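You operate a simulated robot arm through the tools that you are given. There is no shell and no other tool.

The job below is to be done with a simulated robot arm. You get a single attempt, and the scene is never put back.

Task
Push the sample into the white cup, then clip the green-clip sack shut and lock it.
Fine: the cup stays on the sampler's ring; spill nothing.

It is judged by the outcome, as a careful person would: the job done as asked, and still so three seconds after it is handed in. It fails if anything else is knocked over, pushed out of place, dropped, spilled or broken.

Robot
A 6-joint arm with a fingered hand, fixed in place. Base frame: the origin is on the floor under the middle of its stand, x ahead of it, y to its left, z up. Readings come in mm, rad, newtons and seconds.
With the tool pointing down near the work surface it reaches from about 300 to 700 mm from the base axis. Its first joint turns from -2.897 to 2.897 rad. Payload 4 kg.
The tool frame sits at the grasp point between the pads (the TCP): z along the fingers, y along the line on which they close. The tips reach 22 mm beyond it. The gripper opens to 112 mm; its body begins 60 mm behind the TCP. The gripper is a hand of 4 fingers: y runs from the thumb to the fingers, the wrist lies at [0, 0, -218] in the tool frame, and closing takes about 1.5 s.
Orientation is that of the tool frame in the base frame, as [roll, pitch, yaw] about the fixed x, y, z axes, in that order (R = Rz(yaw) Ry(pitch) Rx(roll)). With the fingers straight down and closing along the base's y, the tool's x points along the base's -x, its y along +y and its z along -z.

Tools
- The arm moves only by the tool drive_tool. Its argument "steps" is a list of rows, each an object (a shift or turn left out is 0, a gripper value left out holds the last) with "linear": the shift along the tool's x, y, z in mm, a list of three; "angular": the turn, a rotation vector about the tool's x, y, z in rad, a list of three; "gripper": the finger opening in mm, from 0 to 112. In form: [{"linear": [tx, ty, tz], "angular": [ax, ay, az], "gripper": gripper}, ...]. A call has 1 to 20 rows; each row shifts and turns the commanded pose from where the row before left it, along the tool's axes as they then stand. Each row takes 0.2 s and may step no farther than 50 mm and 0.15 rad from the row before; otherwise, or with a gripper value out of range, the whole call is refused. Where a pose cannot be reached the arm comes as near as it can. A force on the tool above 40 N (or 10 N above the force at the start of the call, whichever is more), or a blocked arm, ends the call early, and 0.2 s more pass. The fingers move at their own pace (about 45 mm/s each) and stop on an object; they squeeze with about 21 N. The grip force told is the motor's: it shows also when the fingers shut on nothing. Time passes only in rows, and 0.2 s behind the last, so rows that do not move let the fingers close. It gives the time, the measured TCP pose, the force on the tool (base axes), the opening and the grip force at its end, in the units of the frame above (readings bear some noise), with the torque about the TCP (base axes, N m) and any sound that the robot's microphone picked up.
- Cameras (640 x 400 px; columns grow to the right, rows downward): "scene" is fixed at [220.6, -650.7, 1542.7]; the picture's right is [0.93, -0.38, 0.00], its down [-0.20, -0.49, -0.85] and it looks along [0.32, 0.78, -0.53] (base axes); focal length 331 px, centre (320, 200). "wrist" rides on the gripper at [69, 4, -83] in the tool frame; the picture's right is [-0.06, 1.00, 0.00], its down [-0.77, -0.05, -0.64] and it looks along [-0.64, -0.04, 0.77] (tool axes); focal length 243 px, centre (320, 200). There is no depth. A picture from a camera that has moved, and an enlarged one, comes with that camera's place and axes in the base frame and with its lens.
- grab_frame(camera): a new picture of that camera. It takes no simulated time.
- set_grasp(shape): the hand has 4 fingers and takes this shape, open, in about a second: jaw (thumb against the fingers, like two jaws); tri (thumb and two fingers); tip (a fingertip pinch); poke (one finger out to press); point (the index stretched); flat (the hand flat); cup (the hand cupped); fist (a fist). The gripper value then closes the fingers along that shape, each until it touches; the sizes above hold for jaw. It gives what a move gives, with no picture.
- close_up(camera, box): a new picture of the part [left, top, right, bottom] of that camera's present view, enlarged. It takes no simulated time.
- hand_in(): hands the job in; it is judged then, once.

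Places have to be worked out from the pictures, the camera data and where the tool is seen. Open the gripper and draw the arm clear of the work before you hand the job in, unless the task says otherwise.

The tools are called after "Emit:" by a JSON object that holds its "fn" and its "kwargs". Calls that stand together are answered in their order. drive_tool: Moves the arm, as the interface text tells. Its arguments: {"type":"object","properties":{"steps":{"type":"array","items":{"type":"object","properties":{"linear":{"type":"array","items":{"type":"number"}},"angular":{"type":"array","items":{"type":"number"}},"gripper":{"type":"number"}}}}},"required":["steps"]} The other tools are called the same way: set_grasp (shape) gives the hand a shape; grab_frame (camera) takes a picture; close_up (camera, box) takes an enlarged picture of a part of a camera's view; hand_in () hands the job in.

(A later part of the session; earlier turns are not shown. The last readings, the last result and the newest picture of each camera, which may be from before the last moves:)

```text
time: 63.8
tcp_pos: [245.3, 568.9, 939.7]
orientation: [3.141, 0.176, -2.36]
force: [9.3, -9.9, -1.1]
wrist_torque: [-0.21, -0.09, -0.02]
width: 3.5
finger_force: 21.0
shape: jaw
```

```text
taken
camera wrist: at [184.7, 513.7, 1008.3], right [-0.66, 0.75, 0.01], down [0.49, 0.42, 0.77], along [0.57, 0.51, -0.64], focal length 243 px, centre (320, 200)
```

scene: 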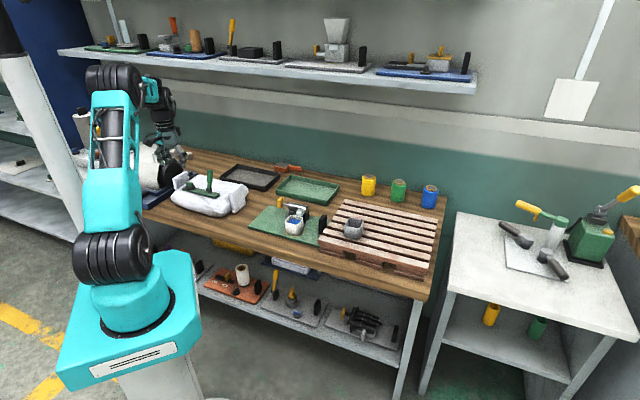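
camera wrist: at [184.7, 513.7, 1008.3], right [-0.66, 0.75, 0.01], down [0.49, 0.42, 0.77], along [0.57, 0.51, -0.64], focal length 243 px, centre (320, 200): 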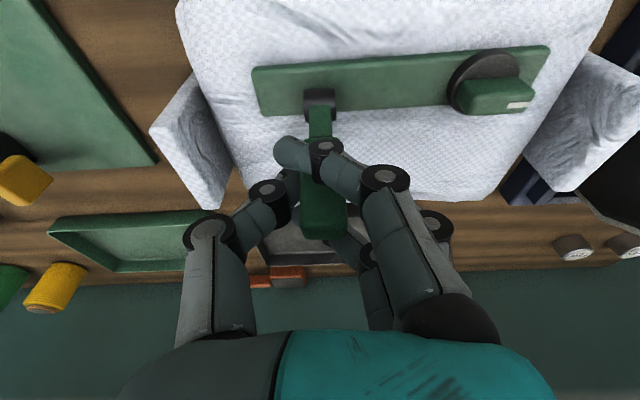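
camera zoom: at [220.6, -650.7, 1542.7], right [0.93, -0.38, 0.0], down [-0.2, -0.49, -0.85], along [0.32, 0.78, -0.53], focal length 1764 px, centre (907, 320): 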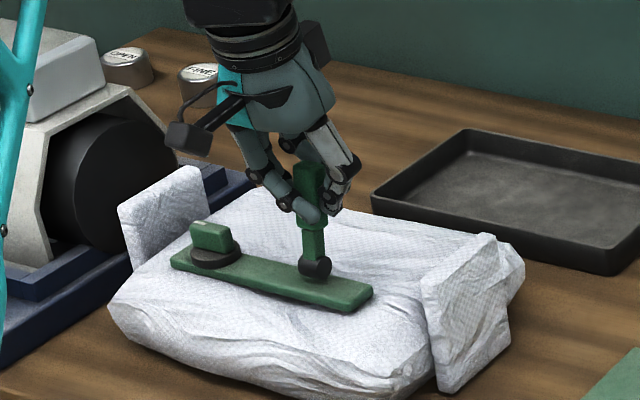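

The lever follows smoothly and the sack hasn't moved. I'll continue the swing another 30°.

Emit:
{"fn": "drive_tool", "kwargs": {"steps": [{"linear": [4.2, 0, -1.2], "angular": [0, -0.0655, 0]}, {"linear": [4.2, 0, -1.2], "angular": [0, -0.0655, 0]}, {"linear": [4.2, 0, -1.2], "angular": [0, -0.0655, 0]}, {"linear": [4.2, 0, -1.2], "angular": [0, -0.0655, 0]}, {"linear": [4.2, 0, -1.2], "angular": [0, -0.0655, 0]}, {"linear": [4.2, 0, -1.2], "angular": [0, -0.0655, 0]}, {"linear": [4.2, 0, -1.2], "angular": [0, -0.0655, 0]}, {"linear": [4.2, 0, -1.2], "angular": [0, -0.0655, 0]}, {}]}}

Emit:
{"fn": "close_up", "kwargs": {"camera": "scene", "box": [160, 140, 260, 215]}}

Emit:
{"fn": "grab_frame", "kwargs": {"camera": "wrist"}}

```text
time: 65.8
tcp_pos: [221.1, 545.6, 934.8]
orientation: [-3.141, 0.7, -2.359]
force: [4.5, -11.1, 11.2]
wrist_torque: [-0.12, -0.13, -0.14]
width: 4.1
finger_force: 20.8
shape: jaw
```

```text
5.33 times, centred on (210, 178) of scene
camera zoom: at [220.6, -650.7, 1542.7], right [0.93, -0.38, 0.0], down [-0.2, -0.49, -0.85], along [0.32, 0.78, -0.53], focal length 1764 px, centre (907, 320)
```

zoom: 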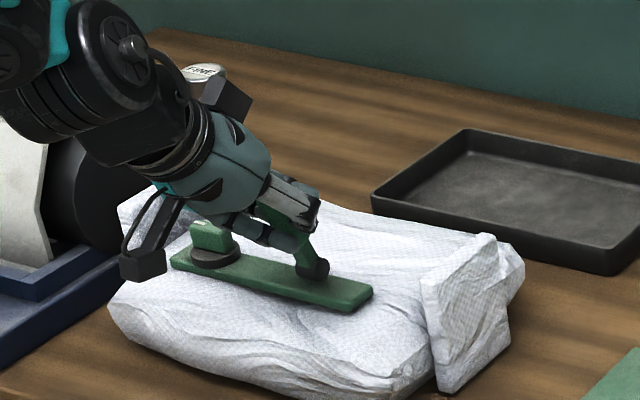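

```text
taken
camera wrist: at [143.5, 472.6, 953.0], right [-0.67, 0.74, 0.04], down [0.16, 0.09, 0.98], along [0.73, 0.66, -0.17], focal length 243 px, centre (320, 200)
```

wrist: 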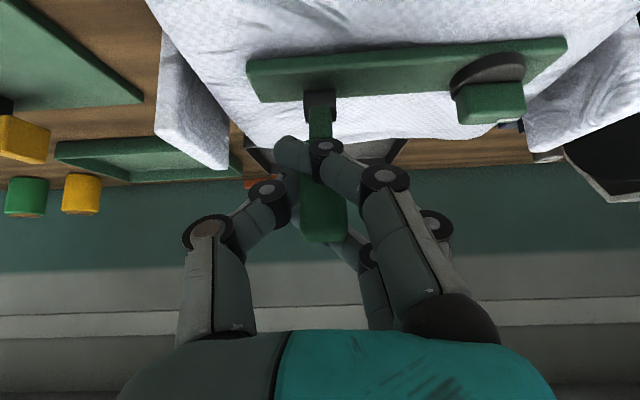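

The lever is well past vertical and leaning toward the base. There's about 11 N of upward reaction, so I'll ease outward slightly while continuing the arc.

Emit:
{"fn": "drive_tool", "kwargs": {"steps": [{"linear": [0, 0, -1]}, {"linear": [4.2, 0, -1.4], "angular": [0, -0.0655, 0]}, {"linear": [4.2, 0, -1.4], "angular": [0, -0.0655, 0]}, {"linear": [4.2, 0, -1.4], "angular": [0, -0.0655, 0]}, {"linear": [4.2, 0, -1.4], "angular": [0, -0.0655, 0]}, {}]}}

Emit:
{"fn": "close_up", "kwargs": {"camera": "scene", "box": [160, 140, 260, 215]}}

Emit:
{"fn": "grab_frame", "kwargs": {"camera": "wrist"}}

```text
time: 67.2
tcp_pos: [210.2, 533.4, 929.1]
orientation: [3.14, 0.963, -2.361]
force: [12.5, -0.2, 11.7]
wrist_torque: [-0.21, 0.16, -0.27]
width: 4.1
finger_force: 21.4
shape: jaw
```

```text
5.33 times, centred on (210, 178) of scene
camera zoom: at [220.6, -650.7, 1542.7], right [0.93, -0.38, 0.0], down [-0.2, -0.49, -0.85], along [0.32, 0.78, -0.53], focal length 1764 px, centre (907, 320)
```

zoom: 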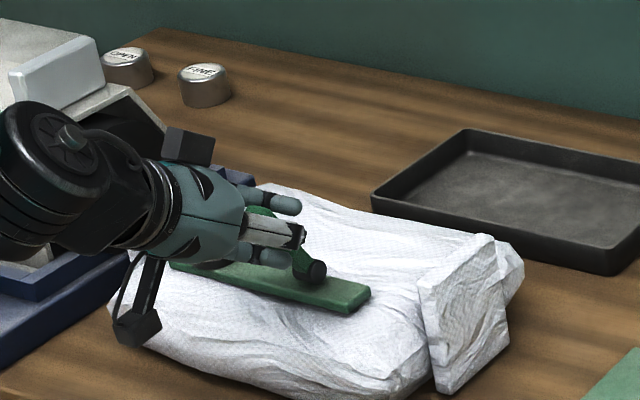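

```text
taken
camera wrist: at [131.3, 460.4, 918.8], right [-0.68, 0.73, 0.05], down [-0.03, -0.1, 0.99], along [0.74, 0.67, 0.09], focal length 243 px, centre (320, 200)
```

wrist: 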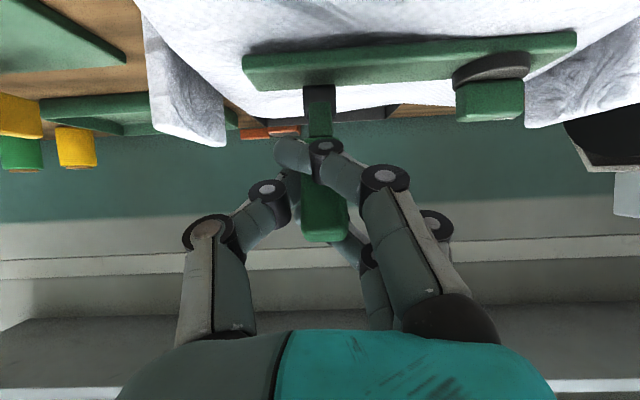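

The lever keeps following (about 36° past vertical toward the base), with about 14 N of closing resistance. I'll continue another 15° and watch whether the resistance grows.

Emit:
{"fn": "drive_tool", "kwargs": {"steps": [{"linear": [4.2, 0, -1.5], "angular": [0, -0.0655, 0]}, {"linear": [4.2, 0, -1.5], "angular": [0, -0.0655, 0]}, {}]}}

Emit:
{"fn": "close_up", "kwargs": {"camera": "wrist", "box": [220, 20, 480, 190]}}

Emit:
{"fn": "close_up", "kwargs": {"camera": "scene", "box": [170, 160, 250, 220]}}

```text
time: 67.8
tcp_pos: [207.6, 530.0, 927.4]
orientation: [3.14, 1.096, -2.364]
force: [9.0, 0.3, 13.4]
wrist_torque: [-0.29, 0.4, -0.35]
width: 4.5
finger_force: 20.8
shape: jaw
stopped in row 3: the force on the tool passed its limit at 44 N (the readings are from after the stop); the commanded pose is now the measured one
```

```text
2.35 times, centred on (350, 105) of wrist
camera zoom: at [129.9, 458.6, 903.1], right [-0.68, 0.73, 0.06], down [-0.12, -0.19, 0.97], along [0.72, 0.66, 0.22], focal length 571 px, centre (249, 424)
```

zoom: 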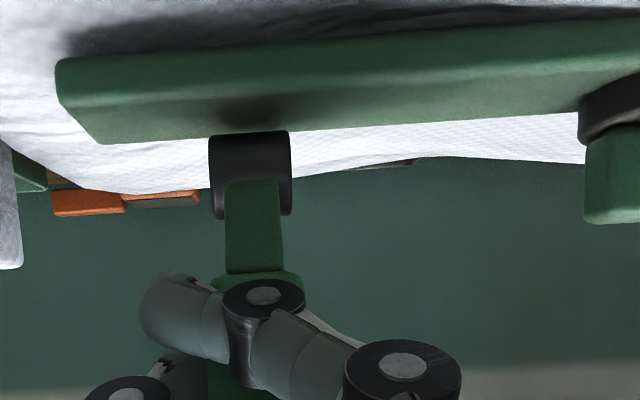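

```text
6.67 times, centred on (210, 190) of scene
camera zoom: at [220.6, -650.7, 1542.7], right [0.93, -0.38, 0.0], down [-0.2, -0.49, -0.85], along [0.32, 0.78, -0.53], focal length 2205 px, centre (1053, 267)
```

zoom: 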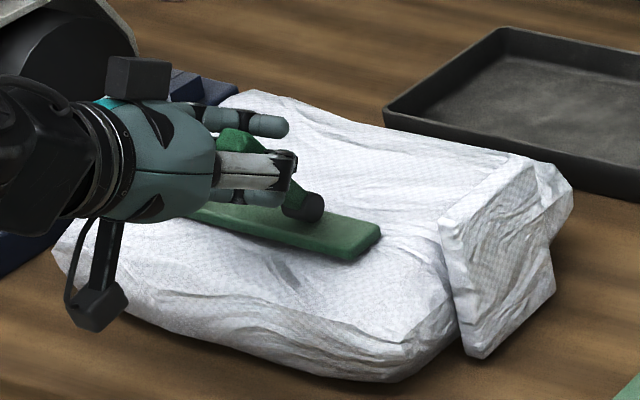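

The lever stopped dead at about 37° past vertical, which is almost exactly 1 rad from its starting lean, so it looks like its closed stop. I'll open the hand to release it and see whether it stays.

Emit:
{"fn": "drive_tool", "kwargs": {"steps": [{"linear": [-1.5, 0, 0]}, {"gripper": 20}, {"gripper": 60}, {}, {}, {}, {}]}}

Emit:
{"fn": "grab_frame", "kwargs": {"camera": "wrist"}}

Emit:
{"fn": "close_up", "kwargs": {"camera": "scene", "box": [170, 160, 250, 220]}}

```text
time: 69.4
tcp_pos: [206.4, 529.7, 926.9]
orientation: [3.139, 1.091, -2.363]
force: [0.0, 0.2, 0.5]
wrist_torque: [0.0, -0.05, -0.01]
width: 59.3
finger_force: 0.2
shape: jaw
```

```text
taken
camera wrist: at [128.8, 458.7, 903.1], right [-0.68, 0.73, 0.06], down [-0.12, -0.19, 0.97], along [0.72, 0.66, 0.22], focal length 243 px, centre (320, 200)
```

wrist: 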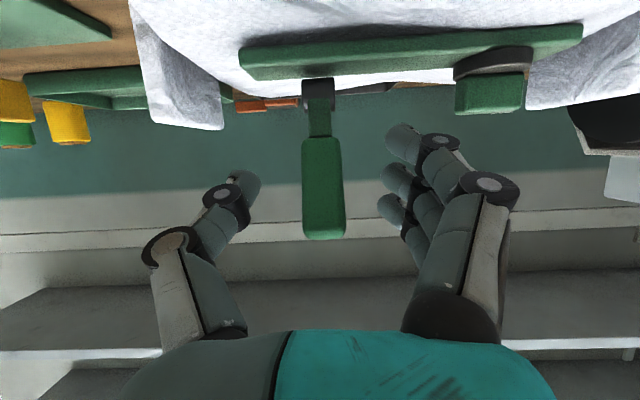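

```text
6.67 times, centred on (210, 190) of scene
camera zoom: at [220.6, -650.7, 1542.7], right [0.93, -0.38, 0.0], down [-0.2, -0.49, -0.85], along [0.32, 0.78, -0.53], focal length 2205 px, centre (1053, 267)
```

zoom: 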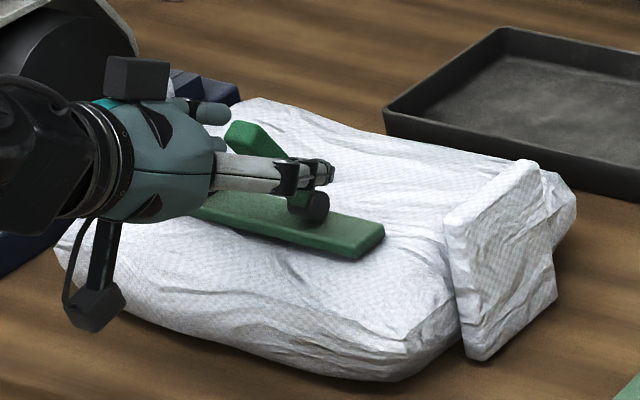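

The lever stays where I left it and the sack is back in its original spot. I'll withdraw the hand, rise, straighten the tool and look at the clip from above.

Emit:
{"fn": "drive_tool", "kwargs": {"steps": [{"linear": [0, 0, -15]}, {"linear": [0, 0, -22]}, {"linear": [0, 0, -25]}, {"linear": [-17.8, 0, -9.1]}, {"linear": [-22, 0, -11.4]}, {"linear": [-22, 0, -11.4]}, {"linear": [-22, 0, -11.4]}, {"angular": [0, 0.1364, 0]}, {"angular": [0, 0.1364, 0]}, {"angular": [0, 0.1364, 0]}, {"angular": [0, 0.1364, 0]}, {"angular": [0, 0.1364, 0]}, {"angular": [0, 0.1364, 0]}, {"angular": [0, 0.1364, 0]}, {"angular": [0, 0.1364, 0]}, {}]}}

Emit:
{"fn": "grab_frame", "kwargs": {"camera": "wrist"}}

Emit:
{"fn": "close_up", "kwargs": {"camera": "scene", "box": [160, 150, 260, 225]}}

```text
time: 72.8
tcp_pos: [166.6, 492.5, 1051.5]
orientation: [-3.141, 0.0, -2.359]
force: [0.5, 0.7, -0.4]
wrist_torque: [-0.01, 0.0, 0.03]
width: 59.6
finger_force: 0.0
shape: jaw
```

```text
taken
camera wrist: at [115.9, 445.5, 1132.4], right [-0.66, 0.75, 0.0], down [0.58, 0.5, 0.64], along [0.48, 0.42, -0.77], focal length 243 px, centre (320, 200)
```

wrist: 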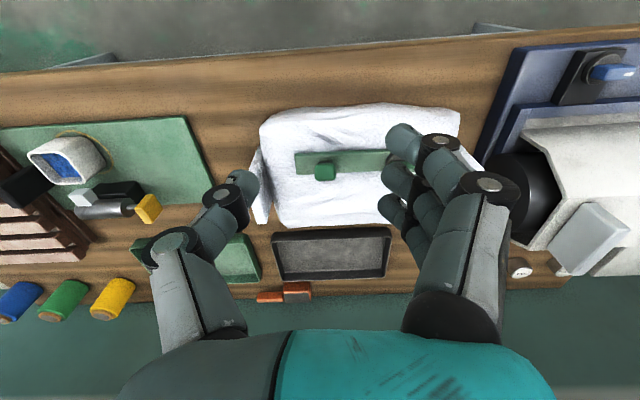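

```text
5.33 times, centred on (210, 188) of scene
camera zoom: at [220.6, -650.7, 1542.7], right [0.93, -0.38, 0.0], down [-0.2, -0.49, -0.85], along [0.32, 0.78, -0.53], focal length 1764 px, centre (907, 267)
```

zoom: 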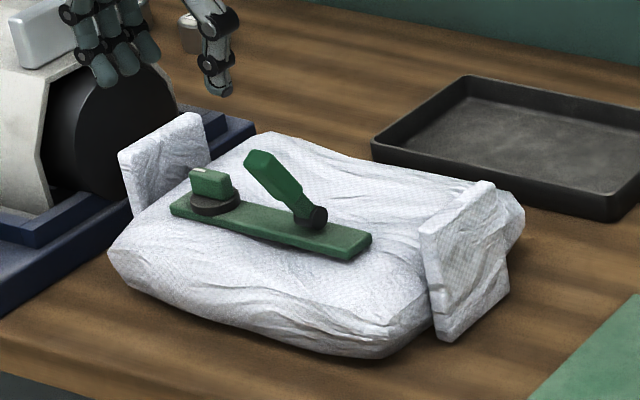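

Seen from above, the lever leans about 35° toward the base and points at the camera. To be sure it's fully shut, I'll press its back face gently with the closed hand and see whether it moves any further.

Emit:
{"fn": "drive_tool", "kwargs": {"steps": [{"gripper": 0}, {"linear": [-25, 0, 0]}, {"linear": [-25, 0, 0]}, {"linear": [-26, 0, 0]}, {"linear": [-26, 0, 0]}, {}, {}, {}, {"linear": [0, 0, 25]}, {"linear": [0, 0, 25]}, {"linear": [0, 0, 22]}, {"linear": [0, 0, 10]}, {}]}}

Emit:
{"fn": "grab_frame", "kwargs": {"camera": "wrist"}}

Emit:
{"fn": "close_up", "kwargs": {"camera": "scene", "box": [160, 140, 260, 215]}}

```text
time: 75.6
tcp_pos: [238.7, 562.2, 967.2]
orientation: [3.141, 0.001, -2.361]
force: [0.5, -0.1, 1.0]
wrist_torque: [0.02, 0.02, 0.01]
width: 0.0
finger_force: 20.9
shape: jaw
```

```text
taken
camera wrist: at [187.6, 517.0, 1049.4], right [-0.66, 0.75, 0.0], down [0.58, 0.5, 0.64], along [0.48, 0.42, -0.77], focal length 243 px, centre (320, 200)
```

wrist: 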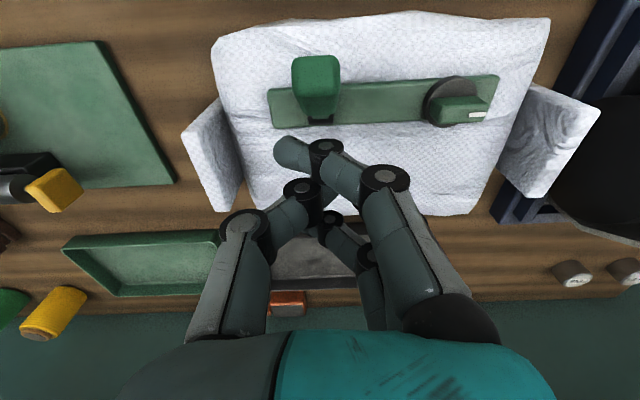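

```text
5.33 times, centred on (210, 178) of scene
camera zoom: at [220.6, -650.7, 1542.7], right [0.93, -0.38, 0.0], down [-0.2, -0.49, -0.85], along [0.32, 0.78, -0.53], focal length 1764 px, centre (907, 320)
```

zoom: 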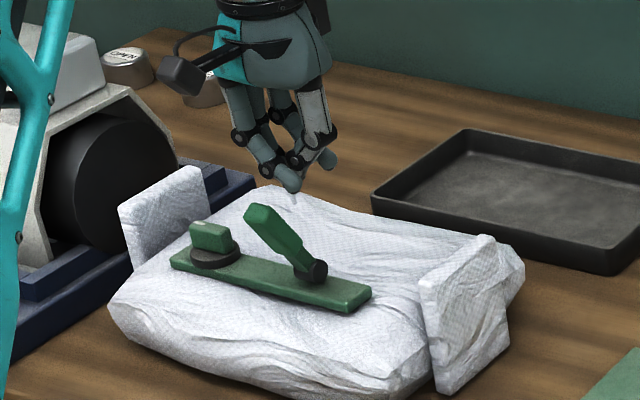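

The closed hand is just behind and above the handle's back face. I'll press toward closed in small steps.

Emit:
{"fn": "drive_tool", "kwargs": {"steps": [{"linear": [3.2, 0, 2.4]}, {"linear": [3.2, 0, 2.4]}, {"linear": [2.4, 0, 1.8]}, {}]}}

Emit:
{"fn": "close_up", "kwargs": {"camera": "scene", "box": [180, 150, 240, 200]}}

```text
time: 76.6
tcp_pos: [232.6, 556.3, 961.4]
orientation: [3.14, 0.001, -2.361]
force: [-0.6, 0.7, -0.5]
wrist_torque: [-0.03, 0.01, 0.0]
width: 0.0
finger_force: 20.8
shape: jaw
```

```text
8.00 times, centred on (210, 175) of scene
camera zoom: at [220.6, -650.7, 1542.7], right [0.93, -0.38, 0.0], down [-0.2, -0.49, -0.85], along [0.32, 0.78, -0.53], focal length 2646 px, centre (1200, 400)
```

zoom: 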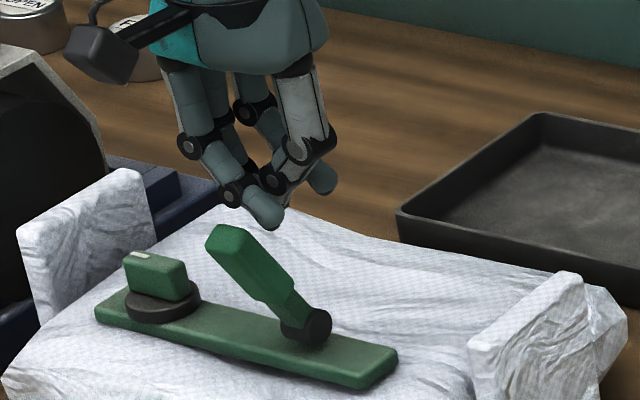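

No contact yet. I'll continue in small steps along the same line.

Emit:
{"fn": "drive_tool", "kwargs": {"steps": [{"linear": [3.2, 0, 2.4]}, {"linear": [3.2, 0, 2.4]}, {"linear": [2.4, 0, 1.8]}, {}]}}

Emit:
{"fn": "close_up", "kwargs": {"camera": "scene", "box": [180, 150, 240, 200]}}

```text
time: 77.6
tcp_pos: [227.1, 551.5, 956.0]
orientation: [3.14, 0.001, -2.36]
force: [4.1, 8.7, 8.6]
wrist_torque: [-0.06, 0.05, 0.0]
width: 0.0
finger_force: 21.3
shape: jaw
```

```text
8.00 times, centred on (210, 175) of scene
camera zoom: at [220.6, -650.7, 1542.7], right [0.93, -0.38, 0.0], down [-0.2, -0.49, -0.85], along [0.32, 0.78, -0.53], focal length 2646 px, centre (1200, 400)
```

zoom: 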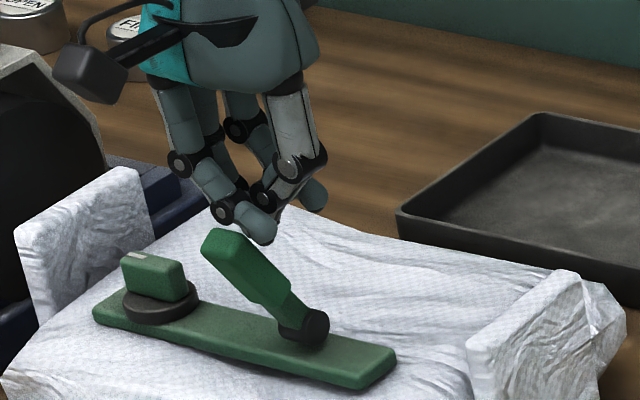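

There's 12.5 N of resistance and the lever hardly moves. A slightly firmer press will confirm that this is its closed stop.

Emit:
{"fn": "drive_tool", "kwargs": {"steps": [{"linear": [0.9, 0, 0.7]}, {}, {}]}}

Emit:
{"fn": "close_up", "kwargs": {"camera": "scene", "box": [180, 150, 240, 200]}}

Emit:
{"fn": "grab_frame", "kwargs": {"camera": "wrist"}}

```text
time: 78.4
tcp_pos: [227.5, 550.6, 954.4]
orientation: [3.141, 0.001, -2.36]
force: [4.3, 9.3, 9.6]
wrist_torque: [-0.2, 0.1, 0.01]
width: 0.0
finger_force: 21.2
shape: jaw
```

```text
8.00 times, centred on (210, 175) of scene
camera zoom: at [220.6, -650.7, 1542.7], right [0.93, -0.38, 0.0], down [-0.2, -0.49, -0.85], along [0.32, 0.78, -0.53], focal length 2646 px, centre (1200, 400)
```

zoom: 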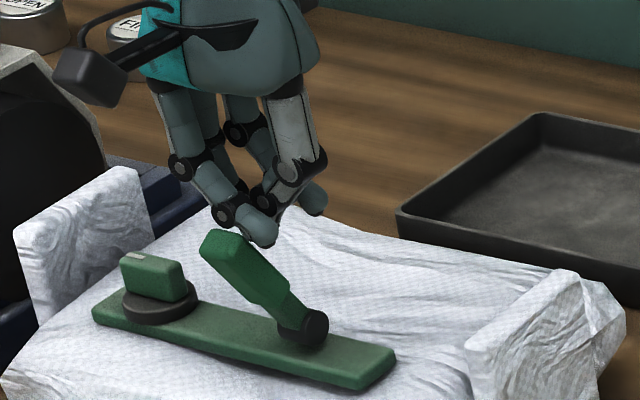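

```text
taken
camera wrist: at [175.5, 504.4, 1036.2], right [-0.66, 0.75, 0.0], down [0.58, 0.5, 0.64], along [0.48, 0.42, -0.77], focal length 243 px, centre (320, 200)
```

wrist: 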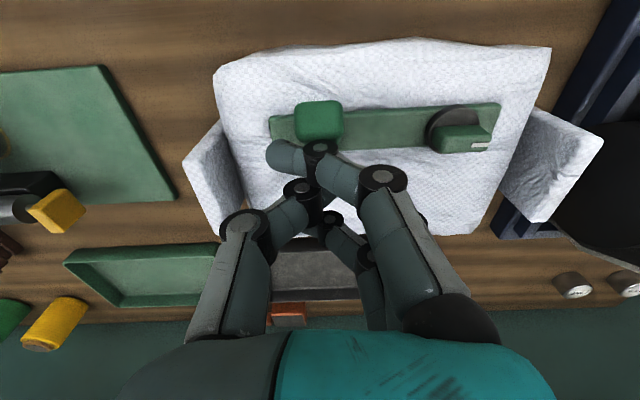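

The force barely rose, perhaps because the finger flexes. I'll press a few millimetres more, still well under what it withstood before, to be certain.

Emit:
{"fn": "drive_tool", "kwargs": {"steps": [{"linear": [1.6, 0, 1.2]}, {"linear": [1.6, 0, 1.2]}, {}, {}]}}

Emit:
{"fn": "close_up", "kwargs": {"camera": "scene", "box": [180, 150, 240, 200]}}

```text
time: 79.4
tcp_pos: [224.0, 548.0, 951.8]
orientation: [3.14, 0.002, -2.358]
force: [5.6, 7.7, 9.6]
wrist_torque: [-0.22, 0.1, 0.01]
width: 0.1
finger_force: 21.4
shape: jaw
```

```text
8.00 times, centred on (210, 175) of scene
camera zoom: at [220.6, -650.7, 1542.7], right [0.93, -0.38, 0.0], down [-0.2, -0.49, -0.85], along [0.32, 0.78, -0.53], focal length 2646 px, centre (1200, 400)
```

zoom: 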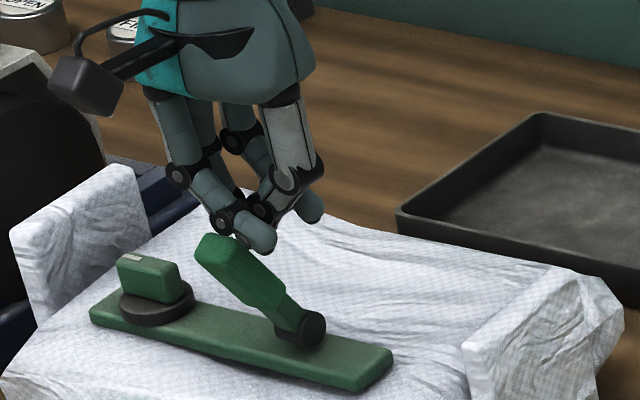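

The lever isn't turning. Instead the whole sack is starting to shift by a couple of millimetres, so the lever is at its closed stop. I'll back off at once and check where the sack rests.

Emit:
{"fn": "drive_tool", "kwargs": {"steps": [{"linear": [-4, 0, -3]}, {"linear": [-8, 0, -8]}, {"linear": [-8, 0, -20]}, {"linear": [0, 0, -30]}, {"linear": [0, 0, -30]}, {}]}}

Emit:
{"fn": "close_up", "kwargs": {"camera": "scene", "box": [180, 150, 240, 200]}}

Emit:
{"fn": "close_up", "kwargs": {"camera": "scene", "box": [160, 150, 260, 225]}}

Emit:
{"fn": "grab_frame", "kwargs": {"camera": "wrist"}}

```text
time: 80.8
tcp_pos: [238.6, 562.4, 1045.3]
orientation: [-3.141, 0.0, -2.36]
force: [-0.1, -0.3, -0.1]
wrist_torque: [0.01, -0.01, 0.01]
width: 0.0
finger_force: 21.1
shape: jaw
```

```text
8.00 times, centred on (210, 175) of scene
camera zoom: at [220.6, -650.7, 1542.7], right [0.93, -0.38, 0.0], down [-0.2, -0.49, -0.85], along [0.32, 0.78, -0.53], focal length 2646 px, centre (1200, 400)
```

zoom: 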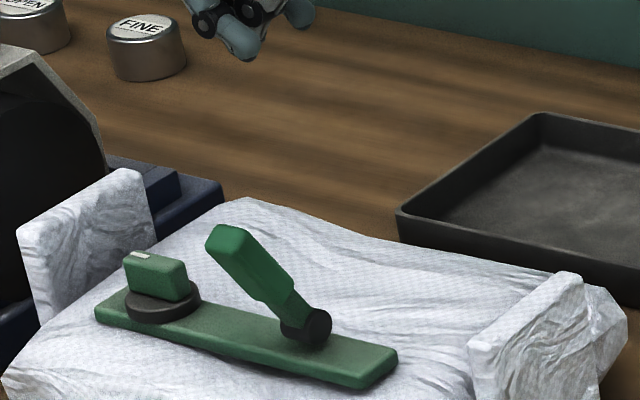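

```text
5.33 times, centred on (210, 188) of scene
camera zoom: at [220.6, -650.7, 1542.7], right [0.93, -0.38, 0.0], down [-0.2, -0.49, -0.85], along [0.32, 0.78, -0.53], focal length 1764 px, centre (907, 267)
```

zoom: 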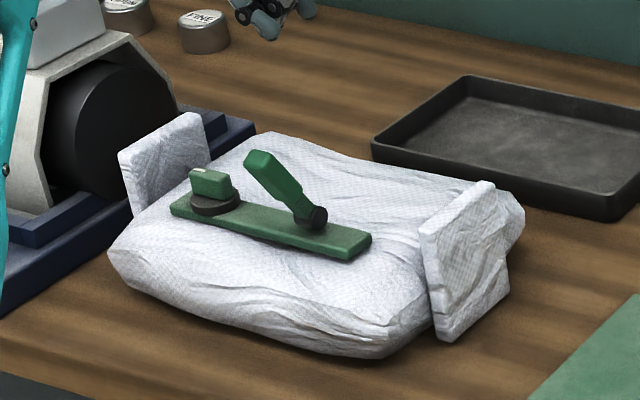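

```text
taken
camera wrist: at [186.5, 515.9, 1127.0], right [-0.66, 0.75, 0.0], down [0.58, 0.5, 0.64], along [0.48, 0.42, -0.77], focal length 243 px, centre (320, 200)
```

wrist: 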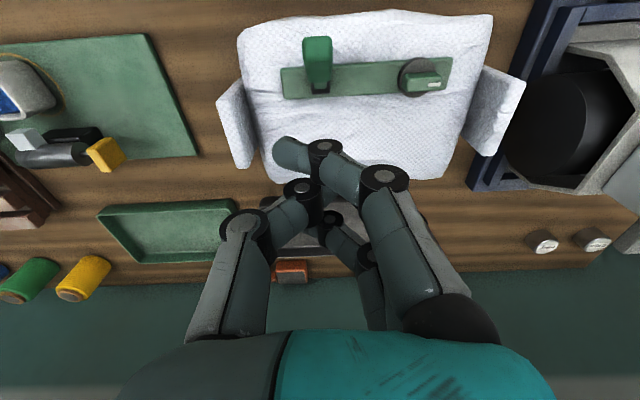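

The sack sprang back to its original spot, so the lever is confirmed at its closed stop. Next is the locking dial, which I place near (171.5, 631) with its grip top at z≈887 and the grip running along the bar. I'll turn the hand so it closes across the grip and move above it.

Emit:
{"fn": "drive_tool", "kwargs": {"steps": [{"angular": [0, 0, -0.1428], "gripper": 50}, {"angular": [0, 0, -0.1428]}, {"angular": [0, 0, -0.1428]}, {"angular": [0, 0, -0.1428]}, {"angular": [0, 0, -0.1428]}, {"angular": [0, 0, -0.1428]}, {"angular": [0, 0, -0.1428]}, {"angular": [0, 0, -0.1428]}, {"angular": [0, 0, -0.1428]}, {"angular": [0, 0, -0.1428]}, {"angular": [0, 0, -0.1428]}, {"linear": [-24, -0.3, 15]}, {"linear": [-24, -0.3, 15]}, {"linear": [-24, -0.3, 15]}, {"linear": [-24, -0.3, 15]}, {}]}}

Emit:
{"fn": "grab_frame", "kwargs": {"camera": "wrist"}}

Emit:
{"fn": "close_up", "kwargs": {"camera": "scene", "box": [150, 130, 250, 205]}}

```text
time: 84.2
tcp_pos: [172.8, 630.3, 983.6]
orientation: [3.141, 0.0, -0.787]
force: [-0.3, 1.0, -0.4]
wrist_torque: [0.0, -0.01, -0.01]
width: 49.7
finger_force: 0.0
shape: jaw
```

```text
taken
camera wrist: at [219.0, 578.0, 1065.3], right [-0.75, -0.66, 0.0], down [-0.5, 0.58, 0.64], along [-0.42, 0.48, -0.77], focal length 243 px, centre (320, 200)
```

wrist: 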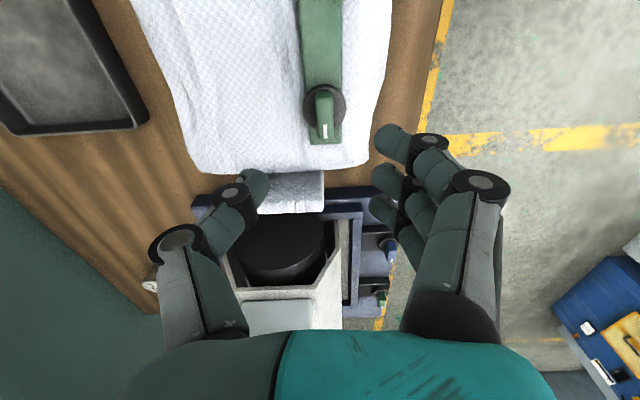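

```text
5.33 times, centred on (200, 168) of scene
camera zoom: at [220.6, -650.7, 1542.7], right [0.93, -0.38, 0.0], down [-0.2, -0.49, -0.85], along [0.32, 0.78, -0.53], focal length 1764 px, centre (960, 373)
```

zoom: 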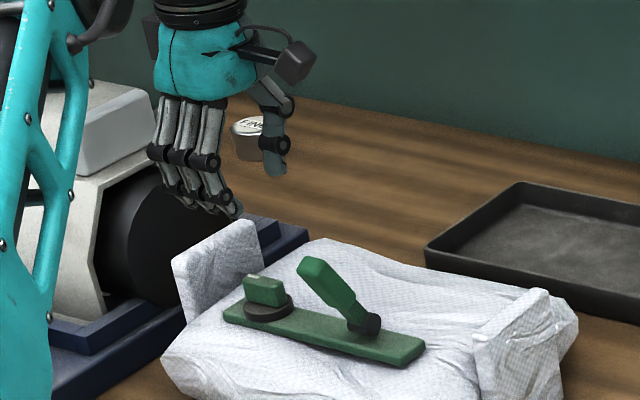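

Emit:
{"fn": "close_up", "kwargs": {"camera": "wrist", "box": [260, 60, 400, 160]}}

```text
4.00 times, centred on (330, 110) of wrist
camera zoom: at [219.0, 578.0, 1065.3], right [-0.75, -0.66, 0.0], down [-0.5, 0.58, 0.64], along [-0.42, 0.48, -0.77], focal length 970 px, centre (280, 560)
```

zoom: 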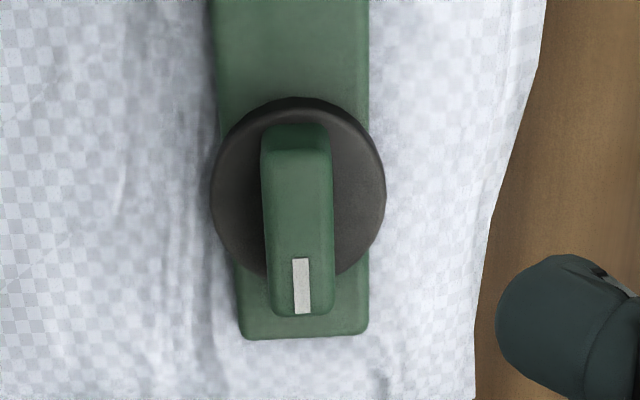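

The grip's centre is at about (170.6, 627.4), so I need a 3.5 mm correction in tool y. It's aligned with the bar to within 1–2°. I'll correct and descend most of the way.

Emit:
{"fn": "drive_tool", "kwargs": {"steps": [{"linear": [0, 3.5, 10]}, {"linear": [0, 0, 25]}, {"linear": [0, 0, 25]}, {"linear": [0, 0, 15]}, {}]}}

Emit:
{"fn": "grab_frame", "kwargs": {"camera": "wrist"}}

Emit:
{"fn": "close_up", "kwargs": {"camera": "scene", "box": [160, 145, 240, 205]}}

```text
time: 85.4
tcp_pos: [169.7, 628.2, 908.4]
orientation: [3.141, 0.0, -0.788]
force: [0.0, -0.5, -0.6]
wrist_torque: [0.05, 0.01, 0.0]
width: 49.6
finger_force: 0.1
shape: jaw
```

```text
taken
camera wrist: at [216.2, 575.9, 990.1], right [-0.75, -0.66, 0.0], down [-0.5, 0.58, 0.64], along [-0.42, 0.48, -0.77], focal length 243 px, centre (320, 200)
```

wrist: 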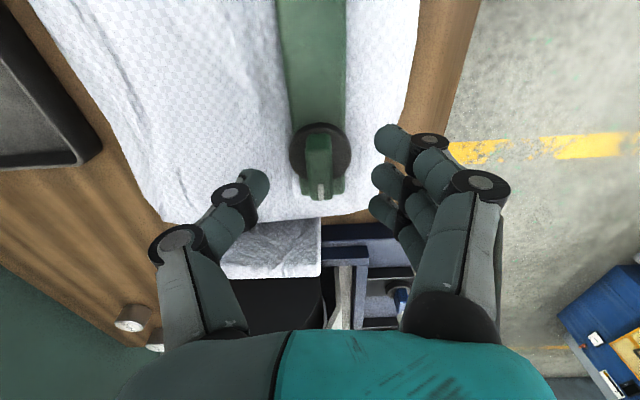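

```text
6.67 times, centred on (200, 175) of scene
camera zoom: at [220.6, -650.7, 1542.7], right [0.93, -0.38, 0.0], down [-0.2, -0.49, -0.85], along [0.32, 0.78, -0.53], focal length 2205 px, centre (1120, 367)
```

zoom: 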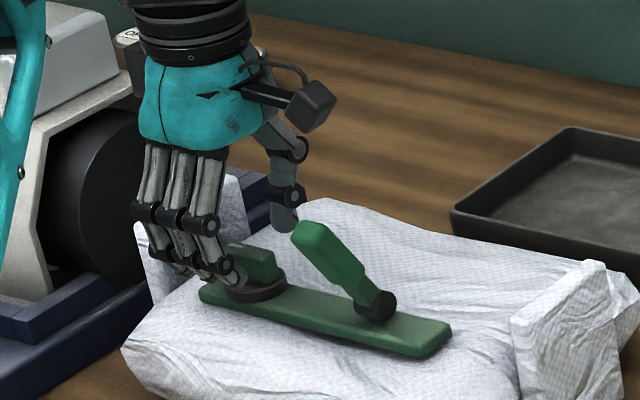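

The hand sits centred over the dial grip and clear of the lever and the sack's flaps. I'll come down the last 14 mm and close on the grip.

Emit:
{"fn": "drive_tool", "kwargs": {"steps": [{"linear": [0, 0, 7]}, {"linear": [0, 0, 7]}, {}]}}

Emit:
{"fn": "drive_tool", "kwargs": {"steps": [{"gripper": 30}, {"gripper": 16}, {}, {}, {"gripper": 8}, {}, {}]}}

Emit:
{"fn": "grab_frame", "kwargs": {"camera": "wrist"}}

Emit:
{"fn": "close_up", "kwargs": {"camera": "scene", "box": [160, 155, 240, 215]}}

```text
time: 86.2
tcp_pos: [169.9, 629.4, 894.2]
orientation: [3.141, 0.001, -0.788]
force: [-0.1, 0.1, -0.8]
wrist_torque: [-0.04, 0.0, -0.02]
width: 49.6
finger_force: 0.1
shape: jaw
```

```text
time: 87.8
tcp_pos: [170.6, 629.0, 895.3]
orientation: [3.141, 0.0, -0.789]
force: [-0.9, -0.6, 1.0]
wrist_torque: [0.0, -0.01, -0.02]
width: 8.8
finger_force: 0.0
shape: jaw
```

```text
taken
camera wrist: at [216.2, 576.0, 976.7], right [-0.75, -0.66, 0.0], down [-0.5, 0.58, 0.64], along [-0.42, 0.48, -0.77], focal length 243 px, centre (320, 200)
```

wrist: 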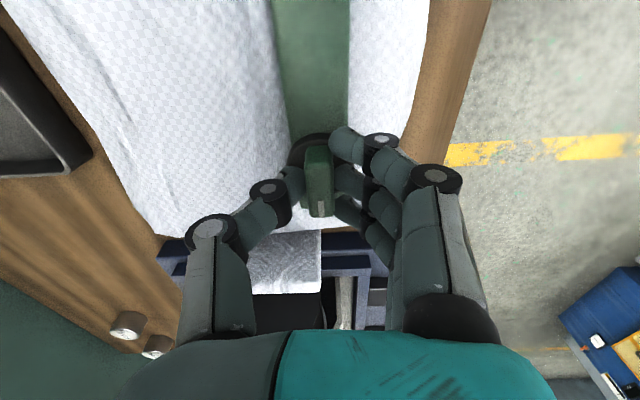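

```text
6.67 times, centred on (200, 185) of scene
camera zoom: at [220.6, -650.7, 1542.7], right [0.93, -0.38, 0.0], down [-0.2, -0.49, -0.85], along [0.32, 0.78, -0.53], focal length 2205 px, centre (1120, 300)
```

zoom: 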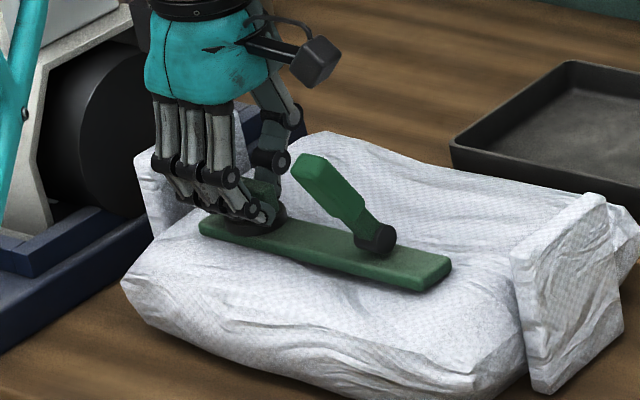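

The fingers surround the grip but there's no squeeze yet. I'll close further until they hold it.

Emit:
{"fn": "drive_tool", "kwargs": {"steps": [{"gripper": 0}, {}, {}, {}, {}]}}

Emit:
{"fn": "close_up", "kwargs": {"camera": "wrist", "box": [230, 110, 430, 260]}}

```text
time: 89.0
tcp_pos: [170.6, 628.0, 894.8]
orientation: [3.141, 0.001, -0.789]
force: [-0.1, 0.0, 0.0]
wrist_torque: [-0.03, 0.01, -0.03]
width: 7.2
finger_force: 20.8
shape: jaw
```

```text
2.67 times, centred on (330, 185) of wrist
camera zoom: at [216.3, 576.0, 976.5], right [-0.75, -0.66, 0.0], down [-0.5, 0.58, 0.64], along [-0.42, 0.48, -0.77], focal length 647 px, centre (293, 240)
```

zoom: 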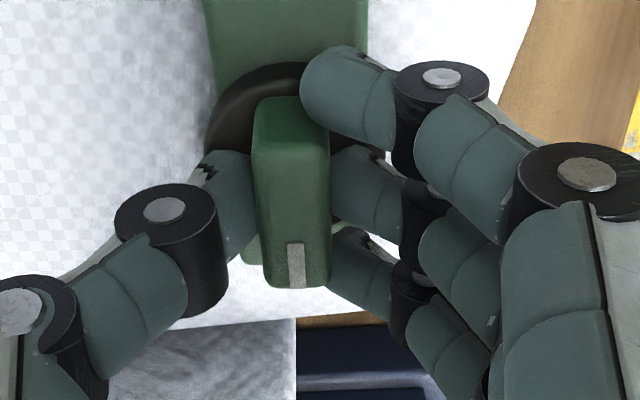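

The grip is held firmly with a balanced force. I'll test-turn a little clockwise (seen from above) and read the torque.

Emit:
{"fn": "drive_tool", "kwargs": {"steps": [{"angular": [0, 0, 0.05]}, {"angular": [0, 0, 0.05]}, {}]}}

Emit:
{"fn": "close_up", "kwargs": {"camera": "wrist", "box": [230, 110, 430, 260]}}

```text
time: 89.8
tcp_pos: [169.3, 628.8, 894.8]
orientation: [3.14, 0.0, -0.89]
force: [2.6, -3.5, -0.6]
wrist_torque: [-0.02, -0.01, 0.07]
width: 7.0
finger_force: 20.8
shape: jaw
```

```text
2.67 times, centred on (330, 185) of wrist
camera zoom: at [210.6, 571.8, 976.3], right [-0.82, -0.58, 0.0], down [-0.44, 0.62, 0.64], along [-0.37, 0.52, -0.77], focal length 647 px, centre (293, 240)
```

zoom: 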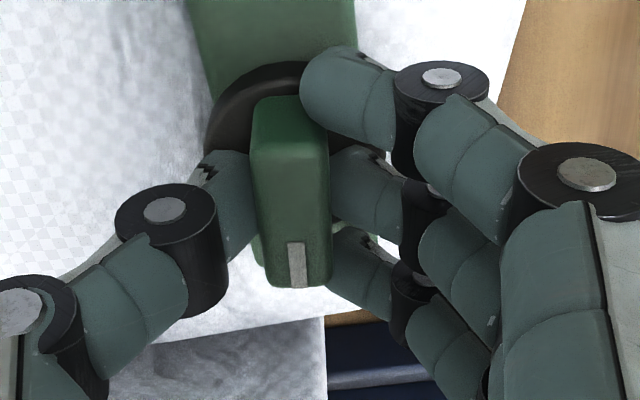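

The dial seems to follow clockwise with very little torque. I'll continue and keep checking that the torque stays low.

Emit:
{"fn": "drive_tool", "kwargs": {"steps": [{"angular": [0, 0, 0.05]}, {"angular": [0, 0, 0.05]}, {"angular": [0, 0, 0.05]}, {}]}}

Emit:
{"fn": "close_up", "kwargs": {"camera": "wrist", "box": [230, 110, 430, 260]}}

```text
time: 90.8
tcp_pos: [169.9, 628.6, 894.8]
orientation: [3.141, 0.004, -1.04]
force: [2.5, -2.6, 0.4]
wrist_torque: [-0.04, -0.01, 0.03]
width: 7.3
finger_force: 20.7
shape: jaw
```

```text
2.67 times, centred on (330, 185) of wrist
camera zoom: at [201.7, 566.4, 976.3], right [-0.89, -0.45, 0.0], down [-0.35, 0.68, 0.64], along [-0.29, 0.57, -0.77], focal length 647 px, centre (293, 240)
```

zoom: 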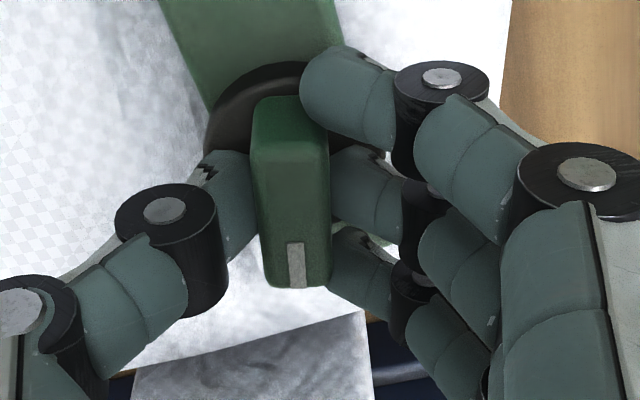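

The dial is turning clockwise with the hand at negligible torque. I'll continue in moderate chunks, watching for the stop.

Emit:
{"fn": "drive_tool", "kwargs": {"steps": [{"angular": [0, 0, 0.06]}, {"angular": [0, 0, 0.06]}, {"angular": [0, 0, 0.06]}, {"angular": [0, 0, 0.06]}, {"angular": [0, 0, 0.06]}, {"angular": [0, 0, 0.06]}, {}]}}

Emit:
{"fn": "close_up", "kwargs": {"camera": "wrist", "box": [230, 110, 430, 260]}}

```text
time: 92.4
tcp_pos: [168.8, 629.6, 893.2]
orientation: [-3.139, 0.0, -1.4]
force: [2.3, -7.1, 0.5]
wrist_torque: [-0.08, -0.02, 0.0]
width: 6.9
finger_force: 20.7
shape: jaw
```

```text
2.67 times, centred on (330, 185) of wrist
camera zoom: at [177.6, 559.5, 976.5], right [-0.99, -0.11, 0.0], down [-0.08, 0.76, 0.64], along [-0.07, 0.64, -0.77], focal length 647 px, centre (293, 240)
```

zoom: 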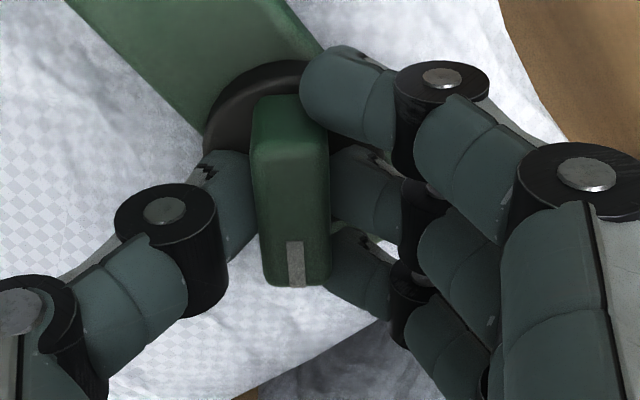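

It has turned about 35° so far, and a 7 N side force shows my turning centre is a couple of millimetres off. I'll correct the centre and continue turning.

Emit:
{"fn": "drive_tool", "kwargs": {"steps": [{"linear": [1.4, -0.2, 0]}, {"linear": [0.15, 0.02, 0], "angular": [0, 0, 0.06]}, {"linear": [0.15, 0.02, 0], "angular": [0, 0, 0.06]}, {"linear": [0.15, 0.02, 0], "angular": [0, 0, 0.06]}, {"linear": [0.15, 0.02, 0], "angular": [0, 0, 0.06]}, {"linear": [0.15, 0.02, 0], "angular": [0, 0, 0.06]}, {"linear": [0.15, 0.02, 0], "angular": [0, 0, 0.06]}, {}]}}

Emit:
{"fn": "close_up", "kwargs": {"camera": "wrist", "box": [230, 110, 430, 260]}}

```text
time: 94.2
tcp_pos: [169.4, 628.2, 893.4]
orientation: [-3.14, 0.002, -1.759]
force: [0.4, 9.7, 0.6]
wrist_torque: [0.16, 0.05, 0.02]
width: 6.3
finger_force: 20.9
shape: jaw
```

```text
2.67 times, centred on (330, 185) of wrist
camera zoom: at [153.2, 559.7, 976.3], right [-0.97, 0.25, 0.0], down [0.19, 0.74, 0.64], along [0.16, 0.62, -0.77], focal length 647 px, centre (293, 240)
```

zoom: 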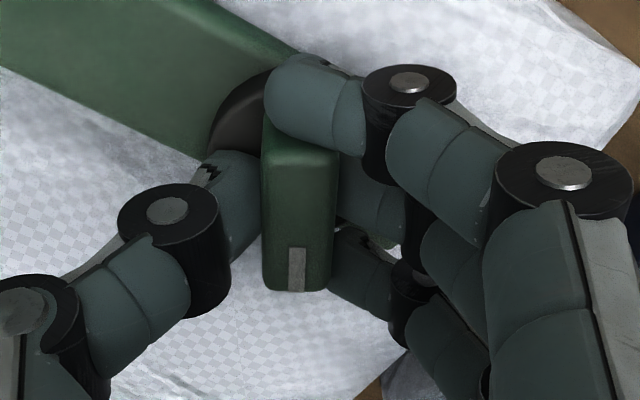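

It has turned about 56° in all and the dial is following, but I over-corrected by about a millimetre. I'll shift back slightly and continue.

Emit:
{"fn": "drive_tool", "kwargs": {"steps": [{"linear": [-1.2, 0, 0]}, {"angular": [0, 0, 0.06]}, {"angular": [0, 0, 0.06]}, {"angular": [0, 0, 0.06]}, {}]}}

Emit:
{"fn": "close_up", "kwargs": {"camera": "wrist", "box": [230, 110, 430, 260]}}

Emit:
{"fn": "close_up", "kwargs": {"camera": "scene", "box": [150, 140, 250, 215]}}

```text
time: 95.4
tcp_pos: [170.3, 628.0, 894.4]
orientation: [3.14, 0.0, -1.939]
force: [-0.4, 2.4, 0.8]
wrist_torque: [0.1, 0.02, 0.01]
width: 6.2
finger_force: 21.3
shape: jaw
```

```text
2.67 times, centred on (330, 185) of wrist
camera zoom: at [141.4, 564.3, 976.2], right [-0.91, 0.42, 0.0], down [0.32, 0.7, 0.64], along [0.27, 0.58, -0.77], focal length 647 px, centre (293, 240)
```

zoom: 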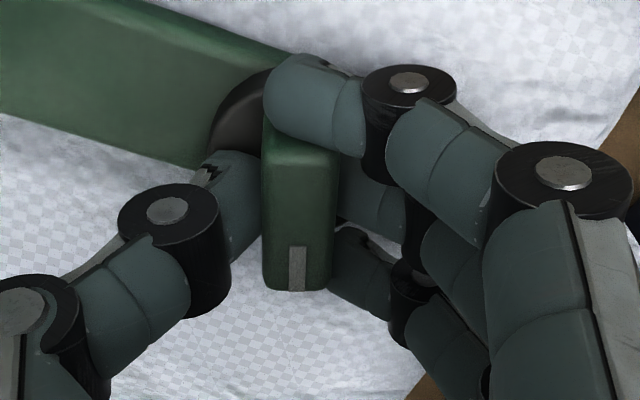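

```text
5.33 times, centred on (200, 178) of scene
camera zoom: at [220.6, -650.7, 1542.7], right [0.93, -0.38, 0.0], down [-0.2, -0.49, -0.85], along [0.32, 0.78, -0.53], focal length 1764 px, centre (960, 320)
```

zoom: 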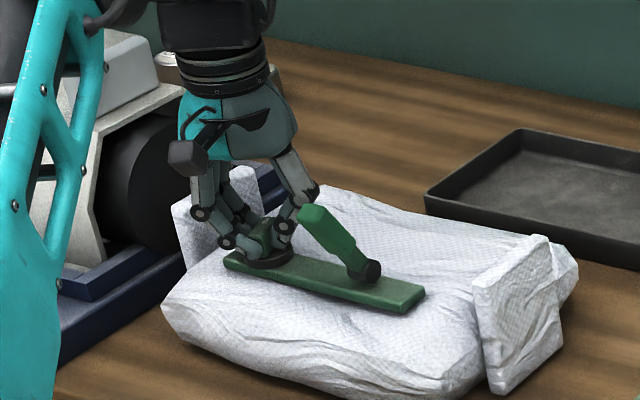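

The forces are low again and the dial has come round about 66°. I'll continue toward 90°.

Emit:
{"fn": "drive_tool", "kwargs": {"steps": [{"angular": [0, 0, 0.06]}, {"angular": [0, 0, 0.06]}, {"angular": [0, 0, 0.06]}, {"angular": [0, 0, 0.06]}, {}]}}

Emit:
{"fn": "close_up", "kwargs": {"camera": "wrist", "box": [230, 110, 430, 260]}}

```text
time: 96.6
tcp_pos: [169.4, 627.4, 894.0]
orientation: [3.141, 0.0, -2.18]
force: [-3.4, -2.3, 3.3]
wrist_torque: [0.06, 0.07, -0.01]
width: 6.3
finger_force: 20.9
shape: jaw
```

```text
2.67 times, centred on (330, 185) of wrist
camera zoom: at [127.1, 573.1, 976.0], right [-0.78, 0.62, 0.0], down [0.48, 0.6, 0.64], along [0.4, 0.5, -0.77], focal length 647 px, centre (293, 240)
```

zoom: 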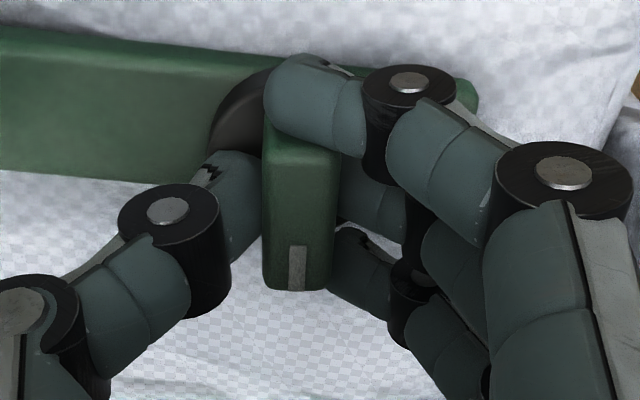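

That makes about 80° and the dial is still turning freely. I'll go on to 90° and look for the stop.

Emit:
{"fn": "drive_tool", "kwargs": {"steps": [{"angular": [0, 0, 0.06]}, {"angular": [0, 0, 0.06]}, {"angular": [0, 0, 0.06]}, {}]}}

Emit:
{"fn": "close_up", "kwargs": {"camera": "wrist", "box": [230, 110, 430, 260]}}

```text
time: 97.6
tcp_pos: [169.1, 627.7, 893.6]
orientation: [3.14, 0.0, -2.362]
force: [-3.0, -1.6, 2.0]
wrist_torque: [0.02, 0.05, 0.11]
width: 6.5
finger_force: 21.3
shape: jaw
```

```text
2.67 times, centred on (330, 185) of wrist
camera zoom: at [117.8, 581.7, 976.0], right [-0.66, 0.75, 0.0], down [0.58, 0.5, 0.64], along [0.48, 0.42, -0.77], focal length 647 px, centre (293, 240)
```

zoom: 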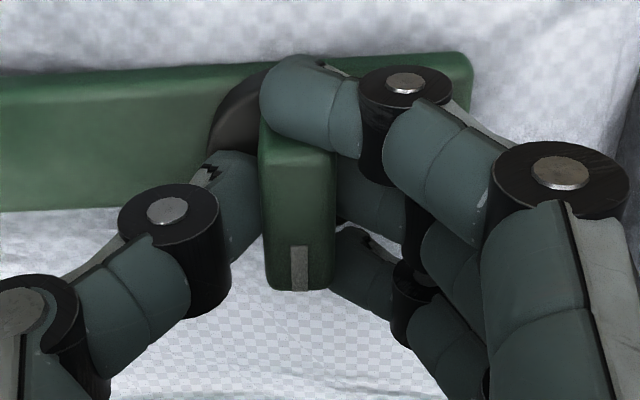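

At 90° the torque has begun to rise and the grip is starting to lag the hand. A little more turn will confirm the stop.

Emit:
{"fn": "drive_tool", "kwargs": {"steps": [{"angular": [0, 0, 0.04]}, {"angular": [0, 0, 0.04]}, {}]}}

Emit:
{"fn": "close_up", "kwargs": {"camera": "wrist", "box": [230, 110, 430, 260]}}

```text
time: 98.4
tcp_pos: [169.9, 627.9, 892.9]
orientation: [3.141, -0.001, -2.44]
force: [-1.4, -4.3, 0.0]
wrist_torque: [0.07, -0.03, 0.23]
width: 6.2
finger_force: 21.0
shape: jaw
```

```text
2.67 times, centred on (330, 185) of wrist
camera zoom: at [114.3, 586.1, 976.1], right [-0.6, 0.8, 0.0], down [0.62, 0.46, 0.64], along [0.52, 0.38, -0.77], focal length 647 px, centre (293, 240)
```

zoom: 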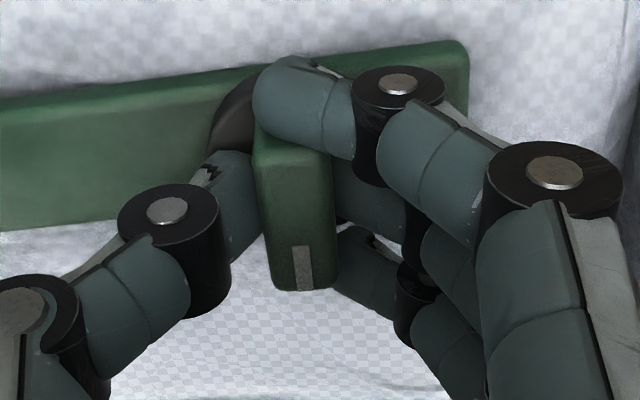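

The torque doubled while the dial stood still, so it's at its stop at 90°. I'll take the twist back out of the hand, release slowly and lift straight up.

Emit:
{"fn": "drive_tool", "kwargs": {"steps": [{"angular": [0, 0, -0.04]}, {"angular": [0, 0, -0.03]}, {}, {"gripper": 14}, {"gripper": 24}, {"gripper": 40}, {"gripper": 56}, {}, {}]}}

Emit:
{"fn": "close_up", "kwargs": {"camera": "wrist", "box": [230, 110, 430, 260]}}

```text
time: 100.4
tcp_pos: [169.3, 628.5, 893.3]
orientation: [3.141, 0.0, -2.369]
force: [-0.9, 0.3, 0.4]
wrist_torque: [0.02, -0.04, 0.05]
width: 55.2
finger_force: 0.0
shape: jaw
```

```text
2.67 times, centred on (330, 185) of wrist
camera zoom: at [116.9, 582.6, 976.3], right [-0.65, 0.76, 0.0], down [0.58, 0.5, 0.64], along [0.49, 0.42, -0.77], focal length 647 px, centre (293, 240)
```

zoom: 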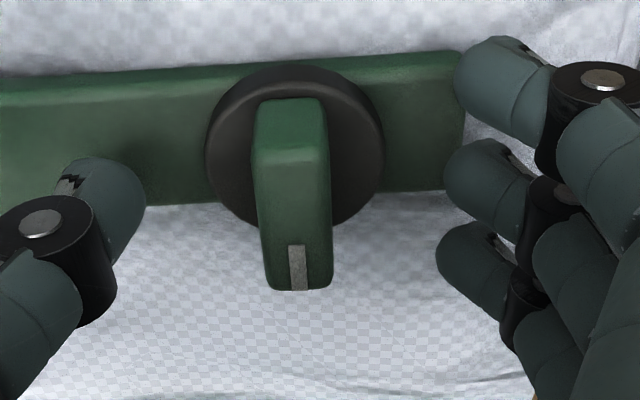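

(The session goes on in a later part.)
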